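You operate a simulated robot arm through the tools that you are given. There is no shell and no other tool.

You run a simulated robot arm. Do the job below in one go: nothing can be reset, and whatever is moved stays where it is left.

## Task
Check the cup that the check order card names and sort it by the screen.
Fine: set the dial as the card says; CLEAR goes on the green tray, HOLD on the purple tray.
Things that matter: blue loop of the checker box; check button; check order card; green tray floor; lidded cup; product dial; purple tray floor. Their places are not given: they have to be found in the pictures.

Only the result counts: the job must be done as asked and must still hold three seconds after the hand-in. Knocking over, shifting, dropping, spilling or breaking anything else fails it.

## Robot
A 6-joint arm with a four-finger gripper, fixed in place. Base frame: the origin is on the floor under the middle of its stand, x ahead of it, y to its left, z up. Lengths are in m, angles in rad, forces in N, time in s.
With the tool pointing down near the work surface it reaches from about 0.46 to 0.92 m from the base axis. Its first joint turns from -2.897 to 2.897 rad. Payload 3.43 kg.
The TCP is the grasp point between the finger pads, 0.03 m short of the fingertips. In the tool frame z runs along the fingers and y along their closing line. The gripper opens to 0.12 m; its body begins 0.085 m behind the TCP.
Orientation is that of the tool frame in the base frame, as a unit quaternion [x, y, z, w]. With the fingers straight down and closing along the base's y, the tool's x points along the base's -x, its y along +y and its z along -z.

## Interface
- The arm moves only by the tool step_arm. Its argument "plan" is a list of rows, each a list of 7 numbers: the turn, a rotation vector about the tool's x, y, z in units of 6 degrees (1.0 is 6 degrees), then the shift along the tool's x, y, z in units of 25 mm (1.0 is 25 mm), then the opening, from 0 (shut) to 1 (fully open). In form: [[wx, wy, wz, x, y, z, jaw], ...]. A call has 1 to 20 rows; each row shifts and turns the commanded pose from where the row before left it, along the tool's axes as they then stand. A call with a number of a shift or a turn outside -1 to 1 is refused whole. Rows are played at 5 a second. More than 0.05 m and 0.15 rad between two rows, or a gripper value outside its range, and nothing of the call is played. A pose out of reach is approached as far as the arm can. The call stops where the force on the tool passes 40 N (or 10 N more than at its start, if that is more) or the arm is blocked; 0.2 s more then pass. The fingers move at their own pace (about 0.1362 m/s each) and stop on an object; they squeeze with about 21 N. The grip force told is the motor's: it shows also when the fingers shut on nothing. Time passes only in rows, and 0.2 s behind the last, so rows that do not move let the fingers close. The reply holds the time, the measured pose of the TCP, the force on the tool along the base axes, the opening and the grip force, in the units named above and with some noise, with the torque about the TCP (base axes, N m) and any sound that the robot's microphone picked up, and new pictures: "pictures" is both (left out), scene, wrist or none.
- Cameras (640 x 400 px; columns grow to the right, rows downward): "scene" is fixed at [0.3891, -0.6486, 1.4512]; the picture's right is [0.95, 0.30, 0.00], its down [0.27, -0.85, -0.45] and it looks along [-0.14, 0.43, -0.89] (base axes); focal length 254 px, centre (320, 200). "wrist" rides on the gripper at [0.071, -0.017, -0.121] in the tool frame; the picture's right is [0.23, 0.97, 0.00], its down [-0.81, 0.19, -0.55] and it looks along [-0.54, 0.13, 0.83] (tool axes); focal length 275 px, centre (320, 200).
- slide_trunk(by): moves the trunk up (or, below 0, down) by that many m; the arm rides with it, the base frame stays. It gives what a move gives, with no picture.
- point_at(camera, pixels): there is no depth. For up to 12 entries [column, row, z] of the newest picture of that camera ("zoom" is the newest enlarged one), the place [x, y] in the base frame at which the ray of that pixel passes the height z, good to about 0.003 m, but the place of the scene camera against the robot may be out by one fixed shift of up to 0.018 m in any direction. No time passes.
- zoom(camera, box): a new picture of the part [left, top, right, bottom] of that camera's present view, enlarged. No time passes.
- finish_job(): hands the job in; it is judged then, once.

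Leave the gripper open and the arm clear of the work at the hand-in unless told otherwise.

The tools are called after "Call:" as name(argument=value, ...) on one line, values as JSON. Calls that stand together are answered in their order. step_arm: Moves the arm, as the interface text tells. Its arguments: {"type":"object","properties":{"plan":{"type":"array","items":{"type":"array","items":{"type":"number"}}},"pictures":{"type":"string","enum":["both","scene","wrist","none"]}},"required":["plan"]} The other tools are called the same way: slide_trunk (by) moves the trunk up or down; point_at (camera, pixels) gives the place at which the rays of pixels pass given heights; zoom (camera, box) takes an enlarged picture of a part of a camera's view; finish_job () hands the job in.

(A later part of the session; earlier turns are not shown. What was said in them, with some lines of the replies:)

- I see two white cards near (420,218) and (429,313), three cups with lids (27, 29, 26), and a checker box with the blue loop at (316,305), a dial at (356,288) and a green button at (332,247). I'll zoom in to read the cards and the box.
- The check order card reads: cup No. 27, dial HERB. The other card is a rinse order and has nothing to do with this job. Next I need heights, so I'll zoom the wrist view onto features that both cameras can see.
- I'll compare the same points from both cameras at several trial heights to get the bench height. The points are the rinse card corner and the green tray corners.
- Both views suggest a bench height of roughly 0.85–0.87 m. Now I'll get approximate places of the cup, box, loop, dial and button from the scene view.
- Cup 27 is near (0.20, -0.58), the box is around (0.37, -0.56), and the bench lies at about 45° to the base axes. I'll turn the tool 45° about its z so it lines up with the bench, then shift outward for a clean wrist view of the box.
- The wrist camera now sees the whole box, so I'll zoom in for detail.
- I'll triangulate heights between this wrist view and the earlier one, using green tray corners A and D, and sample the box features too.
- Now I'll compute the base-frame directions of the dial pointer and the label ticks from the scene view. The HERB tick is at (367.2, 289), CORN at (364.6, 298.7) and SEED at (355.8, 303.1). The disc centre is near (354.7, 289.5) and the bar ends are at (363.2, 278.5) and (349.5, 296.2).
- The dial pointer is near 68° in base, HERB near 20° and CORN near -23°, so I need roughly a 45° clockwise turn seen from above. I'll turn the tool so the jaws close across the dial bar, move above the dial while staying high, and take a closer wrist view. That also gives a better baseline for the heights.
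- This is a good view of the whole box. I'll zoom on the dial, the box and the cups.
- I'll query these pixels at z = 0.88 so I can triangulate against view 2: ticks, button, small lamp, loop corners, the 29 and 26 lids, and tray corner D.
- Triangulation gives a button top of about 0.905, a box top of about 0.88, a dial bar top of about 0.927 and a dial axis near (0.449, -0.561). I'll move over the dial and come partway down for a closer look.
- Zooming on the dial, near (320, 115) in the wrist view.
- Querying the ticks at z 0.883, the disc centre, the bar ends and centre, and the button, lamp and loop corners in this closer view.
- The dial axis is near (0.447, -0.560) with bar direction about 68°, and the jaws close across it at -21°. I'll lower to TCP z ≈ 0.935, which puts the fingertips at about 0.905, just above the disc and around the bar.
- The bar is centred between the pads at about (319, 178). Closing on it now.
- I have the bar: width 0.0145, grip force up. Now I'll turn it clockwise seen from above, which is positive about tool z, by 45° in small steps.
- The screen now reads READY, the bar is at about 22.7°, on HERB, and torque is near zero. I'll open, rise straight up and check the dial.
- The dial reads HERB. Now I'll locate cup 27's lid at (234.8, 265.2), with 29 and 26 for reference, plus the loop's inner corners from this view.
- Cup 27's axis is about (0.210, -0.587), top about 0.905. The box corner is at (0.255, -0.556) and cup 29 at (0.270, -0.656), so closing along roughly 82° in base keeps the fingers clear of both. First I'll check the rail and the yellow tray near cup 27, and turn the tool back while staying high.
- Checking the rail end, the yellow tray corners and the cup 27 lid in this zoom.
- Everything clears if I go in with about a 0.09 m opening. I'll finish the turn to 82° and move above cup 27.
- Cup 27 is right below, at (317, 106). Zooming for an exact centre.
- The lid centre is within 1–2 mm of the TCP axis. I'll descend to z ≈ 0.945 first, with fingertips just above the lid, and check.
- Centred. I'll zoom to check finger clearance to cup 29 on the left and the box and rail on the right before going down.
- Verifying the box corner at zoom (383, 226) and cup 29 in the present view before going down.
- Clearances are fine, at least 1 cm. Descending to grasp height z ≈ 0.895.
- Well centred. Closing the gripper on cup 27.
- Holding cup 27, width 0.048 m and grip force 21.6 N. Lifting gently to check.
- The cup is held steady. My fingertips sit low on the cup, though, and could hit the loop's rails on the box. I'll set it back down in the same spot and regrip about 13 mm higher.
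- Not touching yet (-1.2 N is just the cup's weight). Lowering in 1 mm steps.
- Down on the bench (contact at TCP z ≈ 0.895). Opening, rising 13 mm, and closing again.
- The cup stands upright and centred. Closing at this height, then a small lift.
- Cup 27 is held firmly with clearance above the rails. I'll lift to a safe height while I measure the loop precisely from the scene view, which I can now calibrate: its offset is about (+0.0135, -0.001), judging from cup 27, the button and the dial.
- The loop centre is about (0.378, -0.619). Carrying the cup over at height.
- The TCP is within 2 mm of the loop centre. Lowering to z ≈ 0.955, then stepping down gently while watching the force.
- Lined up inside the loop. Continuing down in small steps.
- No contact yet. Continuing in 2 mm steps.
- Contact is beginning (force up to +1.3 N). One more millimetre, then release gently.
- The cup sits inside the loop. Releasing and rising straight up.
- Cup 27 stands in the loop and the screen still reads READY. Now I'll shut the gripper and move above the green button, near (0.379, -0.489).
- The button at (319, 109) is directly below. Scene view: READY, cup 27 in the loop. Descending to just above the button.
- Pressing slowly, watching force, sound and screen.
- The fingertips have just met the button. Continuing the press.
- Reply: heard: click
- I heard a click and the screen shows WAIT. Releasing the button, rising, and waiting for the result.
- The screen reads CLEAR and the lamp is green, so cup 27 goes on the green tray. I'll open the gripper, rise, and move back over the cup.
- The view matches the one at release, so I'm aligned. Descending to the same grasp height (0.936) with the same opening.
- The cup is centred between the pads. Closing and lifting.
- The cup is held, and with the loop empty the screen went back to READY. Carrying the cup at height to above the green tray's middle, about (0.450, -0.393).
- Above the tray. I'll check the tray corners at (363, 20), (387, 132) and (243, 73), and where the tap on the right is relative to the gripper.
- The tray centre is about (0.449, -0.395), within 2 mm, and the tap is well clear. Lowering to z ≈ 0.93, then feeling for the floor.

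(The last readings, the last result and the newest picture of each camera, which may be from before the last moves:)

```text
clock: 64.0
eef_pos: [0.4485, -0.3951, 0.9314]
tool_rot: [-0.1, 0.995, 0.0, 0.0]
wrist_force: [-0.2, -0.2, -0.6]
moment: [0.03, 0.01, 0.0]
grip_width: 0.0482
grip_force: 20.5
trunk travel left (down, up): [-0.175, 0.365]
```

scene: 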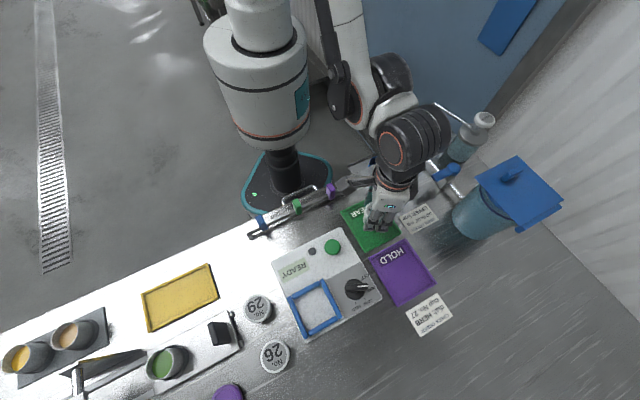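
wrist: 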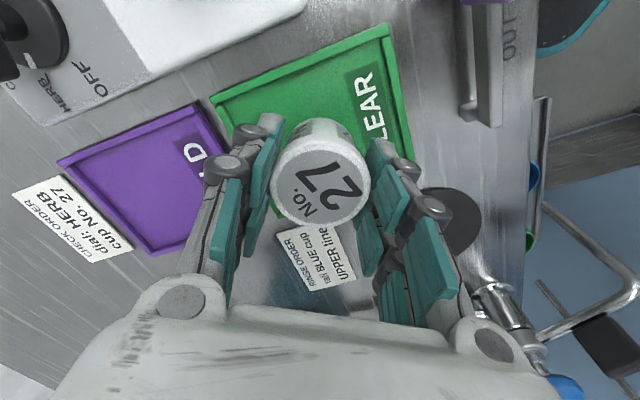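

Clear around. Stepping down carefully.

Call:
step_arm(plan=[[0, 0, 0, 0, 0, 0.16, 0.2], [0, 0, 0, 0, 0, 0.16, 0.2], [0, 0, 0, 0, 0, 0.08, 0.2], [0, 0, 0, 0, 0, 0, 0.2]], pictures="none")

Call:
step_arm(plan=[[0, 0, 0, 0, 0, 0.08, 0.2], [0, 0, 0, 0, 0, 0, 0.2]], pictures="none")

Call:
step_arm(plan=[[0, 0, 0, 0, 0, 0.06, 0.2], [0, 0, 0, 0, 0, 0, 0.2]], pictures="none")

Call:
step_arm(plan=[[0, 0, 0, 0, 0, 0.05, 0.2], [0, 0, 0, 0, 0, 0, 0.2]], pictures="none")

```text
clock: 65.0
eef_pos: [0.4495, -0.3957, 0.9225]
tool_rot: [-0.099, 0.995, 0.001, 0.0]
wrist_force: [-0.2, 0.6, -1.3]
moment: [-0.01, -0.03, 0.01]
grip_width: 0.0485
grip_force: 21.0
trunk travel left (down, up): [-0.175, 0.365]
```

```text
clock: 65.6
eef_pos: [0.4495, -0.3954, 0.9204]
tool_rot: [-0.099, 0.995, 0.0, 0.0]
wrist_force: [-0.2, -0.7, -1.1]
moment: [0.01, -0.01, 0.0]
grip_width: 0.0483
grip_force: 20.8
trunk travel left (down, up): [-0.175, 0.365]
```

```text
clock: 66.2
eef_pos: [0.4506, -0.3944, 0.9181]
tool_rot: [-0.1, 0.995, -0.001, 0.0]
wrist_force: [0.5, -0.8, -1.5]
moment: [0.01, -0.05, 0.0]
grip_width: 0.0483
grip_force: 21.2
trunk travel left (down, up): [-0.175, 0.365]
```

```text
clock: 66.8
eef_pos: [0.45, -0.3943, 0.9177]
tool_rot: [-0.099, 0.995, 0.0, 0.0]
wrist_force: [-0.3, -0.9, -0.1]
moment: [0.03, 0.0, 0.01]
grip_width: 0.0484
grip_force: 21.4
trunk travel left (down, up): [-0.175, 0.365]
```

Call:
step_arm(plan=[[0, 0, 0, 0, 0, 0.05, 0.2], [0, 0, 0, 0, 0, 0, 0.2]], pictures="none")

Call:
step_arm(plan=[[0, 0, 0, 0, 0, 0.04, 0.2], [0, 0, 0, 0, 0, 0, 0.2]], pictures="none")

Call:
step_arm(plan=[[0, 0, 0, 0, 0, 0.04, 0.2], [0, 0, 0, 0, 0, 0, 0.2]], pictures="none")

```text
clock: 67.4
eef_pos: [0.45, -0.3936, 0.9166]
tool_rot: [-0.1, 0.995, 0.0, -0.001]
wrist_force: [-0.6, -0.8, -0.7]
moment: [0.01, 0.03, -0.02]
grip_width: 0.0482
grip_force: 20.9
trunk travel left (down, up): [-0.175, 0.365]
```

```text
clock: 68.0
eef_pos: [0.4506, -0.3951, 0.9162]
tool_rot: [-0.099, 0.995, -0.001, 0.0]
wrist_force: [0.2, 1.0, -1.2]
moment: [0.0, 0.0, 0.0]
grip_width: 0.0485
grip_force: 21.4
trunk travel left (down, up): [-0.175, 0.365]
```

```text
clock: 68.6
eef_pos: [0.4499, -0.394, 0.9143]
tool_rot: [-0.099, 0.995, 0.001, 0.0]
wrist_force: [0.0, 0.5, -1.4]
moment: [-0.03, -0.03, 0.0]
grip_width: 0.0484
grip_force: 20.9
trunk travel left (down, up): [-0.175, 0.365]
```

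Not down yet. Continuing in 1 mm steps.

Call:
step_arm(plan=[[0, 0, 0, 0, 0, 0.04, 0.2], [0, 0, 0, 0, 0, 0, 0.2]], pictures="none")

Call:
step_arm(plan=[[0, 0, 0, 0, 0, 0.04, 0.2], [0, 0, 0, 0, 0, 0, 0.2]], pictures="wrist")

```text
clock: 69.2
eef_pos: [0.4488, -0.3937, 0.9145]
tool_rot: [-0.099, 0.995, 0.001, 0.0]
wrist_force: [-0.3, -0.4, -0.9]
moment: [0.01, -0.01, -0.01]
grip_width: 0.0485
grip_force: 21.5
trunk travel left (down, up): [-0.175, 0.365]
```

```text
clock: 69.8
eef_pos: [0.4499, -0.3939, 0.9129]
tool_rot: [-0.098, 0.995, 0.0, 0.0]
wrist_force: [-0.1, 1.0, -0.8]
moment: [0.01, 0.01, 0.03]
grip_width: 0.0484
grip_force: 20.6
trunk travel left (down, up): [-0.175, 0.365]
```

wrist: 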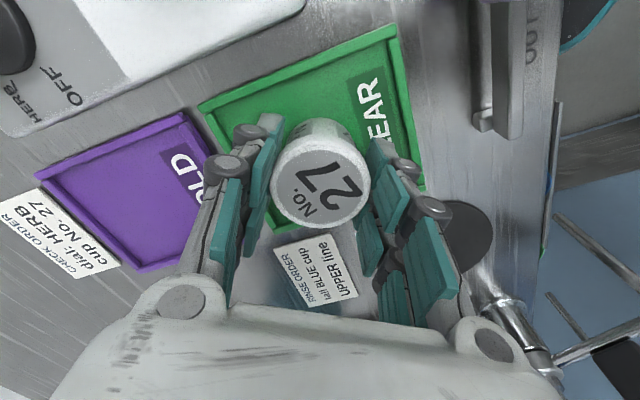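

Call:
step_arm(plan=[[0, 0, 0, 0, 0, 0.04, 0.2], [0, 0, 0, 0, 0, 0, 0.2]], pictures="none")

Call:
step_arm(plan=[[0, 0, 0, 0, 0, 0.04, 0.2], [0, 0, 0, 0, 0, 0, 0.2]], pictures="none")

```text
clock: 70.4
eef_pos: [0.4498, -0.3949, 0.9125]
tool_rot: [-0.098, 0.995, -0.001, 0.0]
wrist_force: [1.8, -2.5, 12.2]
moment: [-0.02, -0.1, 0.0]
grip_width: 0.0484
grip_force: 20.4
trunk travel left (down, up): [-0.175, 0.365]
```

```text
clock: 71.0
eef_pos: [0.4493, -0.394, 0.9111]
tool_rot: [-0.099, 0.995, 0.0, 0.0]
wrist_force: [2.3, -1.2, 15.0]
moment: [-0.01, -0.03, 0.0]
grip_width: 0.0482
grip_force: 21.0
trunk travel left (down, up): [-0.175, 0.365]
```

Firm contact with the tray floor (+15 N). Opening gently and rising straight up.

Call:
step_arm(plan=[[0, 0, 0, 0, 0, 0, 0.45], [0, 0, 0, 0, 0, 0, 0.58], [0, 0, 0, 0, 0, 0, 0.62], [0, 0, 0, 0, 0, -0.4, 0.62], [0, 0, 0, 0, 0, -0.8, 0.62], [0, 0, 0, 0, 0, -1, 0.62], [0, 0, 0, 0, 0, -1, 0.62], [0, 0, 0, 0, 0, -1, 0.62], [0, 0, 0, 0, 0, -1, 0.62], [0, 0, 0, 0, 0, 0, 0.62]])

```text
clock: 73.2
eef_pos: [0.4501, -0.3958, 1.0427]
tool_rot: [-0.1, 0.995, 0.0, 0.0]
wrist_force: [0.2, 0.9, -0.3]
moment: [-0.01, 0.01, 0.0]
grip_width: 0.0742
grip_force: 0.1
trunk travel left (down, up): [-0.175, 0.365]
```

scene: 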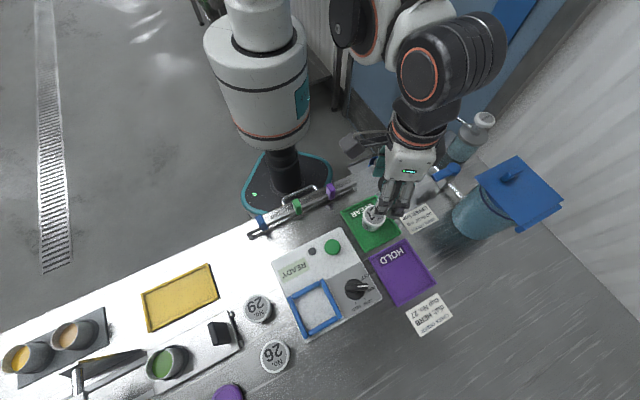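
wrist: 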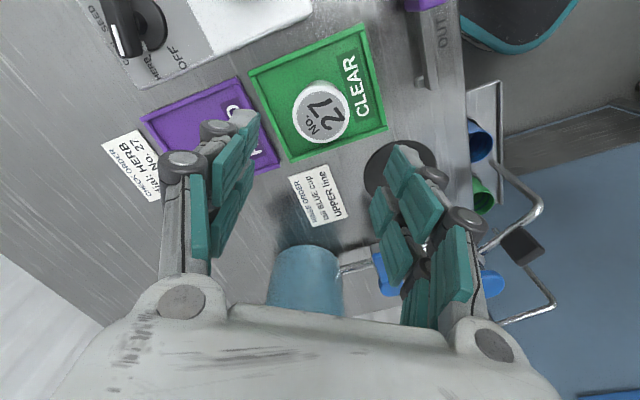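

Cup 27 stands on the green tray. Withdrawing upward and back, clear of the work.

Call:
step_arm(plan=[[0, 0, 0, 0, 0, -1, 0.62], [0, 0, 0, 0, 0, -1, 0.8], [0, 0, 0, 0, 0, -1, 1], [0, 0, 0, 0.6, 0.2, 0, 1], [0, 0, 0, 0.9, 0.3, 0, 1], [0, 0, 0, 0.9, 0.3, 0, 1], [0, 0, 0, 0.9, 0.3, 0, 1], [0, 0, 0, 0.9, 0.3, 0, 1], [0, 0, 0, 0.9, 0.3, 0, 1], [0, 0, 0, 0.9, 0.3, 0, 1], [0, 0, 0, 0.6, 0.2, 0, 1], [0, 0, 0, 0, 0, 0, 1]])

Call:
zoom(camera="scene", box=[270, 180, 450, 345])

Call:
zoom(camera="scene", box=[330, 270, 390, 315])

```text
clock: 75.8
eef_pos: [0.2777, -0.3729, 1.1163]
tool_rot: [-0.099, 0.995, 0.0, 0.0]
wrist_force: [0.5, -1.0, -0.8]
moment: [-0.01, -0.01, 0.03]
grip_width: 0.12
grip_force: 0.0
trunk travel left (down, up): [-0.175, 0.365]
```

scene: 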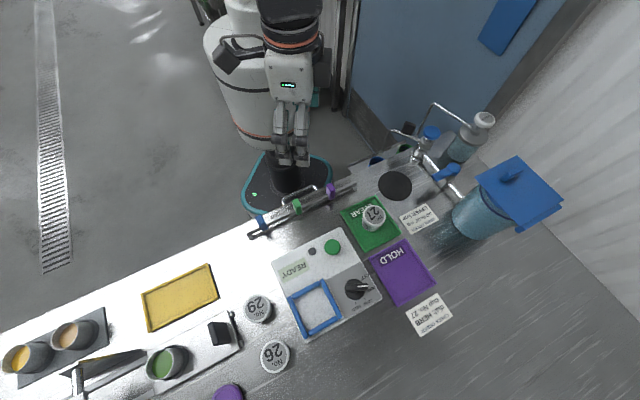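
wrist: 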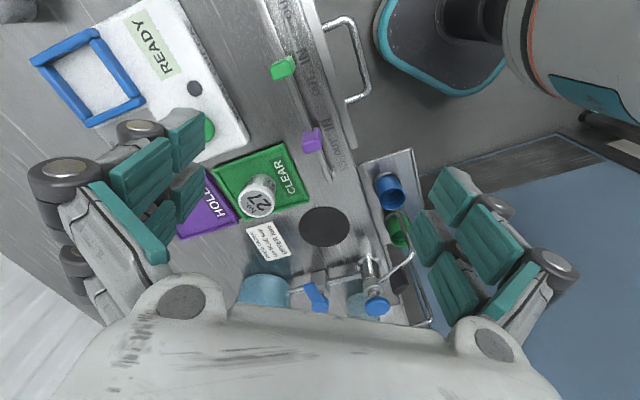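

```text
2.42 times, centred on (360, 262) of scene
```

zoom: 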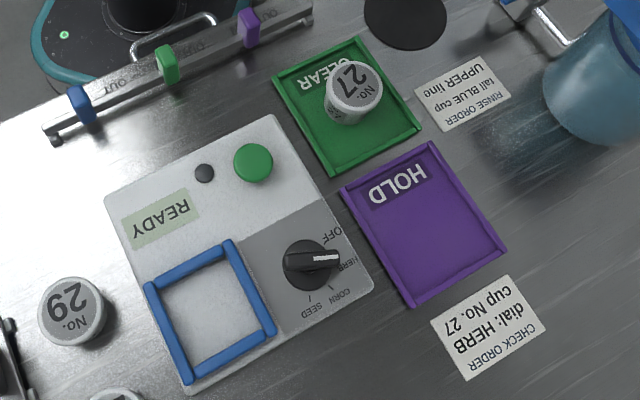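

```text
8.89 times, centred on (360, 292) of scene
```

zoom: 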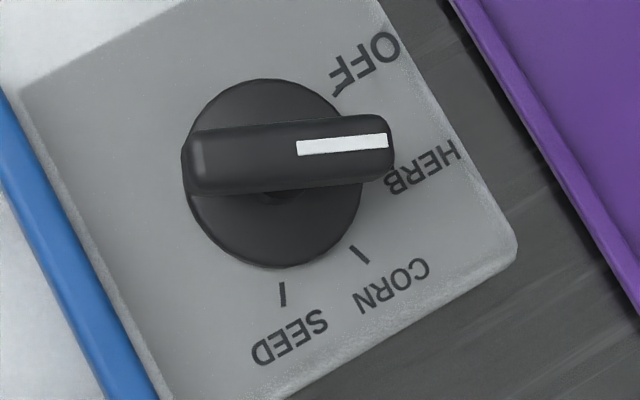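

Final state:
- Cup 27 stands upright inside the green tray, after the screen read CLEAR.
- The dial points to HERB.
- The other cups, trays and cards are where they were.
- The arm is clear with the gripper open.

Handing in.

Call:
finish_job()

```text
The job is handed in.
```

The job is done and handed in: cup No. 27 was checked, read CLEAR, and is standing on the green tray.

- **Order card:** it named cup No. 27 and dial HERB.
- **Dial:** I turned it from OFF to HERB, and it still points there.
- **Check:** with cup 27 inside the blue loop, I pressed the green button. It clicked, the screen showed WAIT, then CLEAR with a green lamp. The screen went back to READY once I lifted the cup out.
- **Sort:** the cup is upright near the middle of the green tray.

I set cup 27 back down once on its own spot to grip it higher before carrying it. In the last pictures the other cups, trays and cards looked unmoved. The arm was clear of the work with the gripper open at hand-in.
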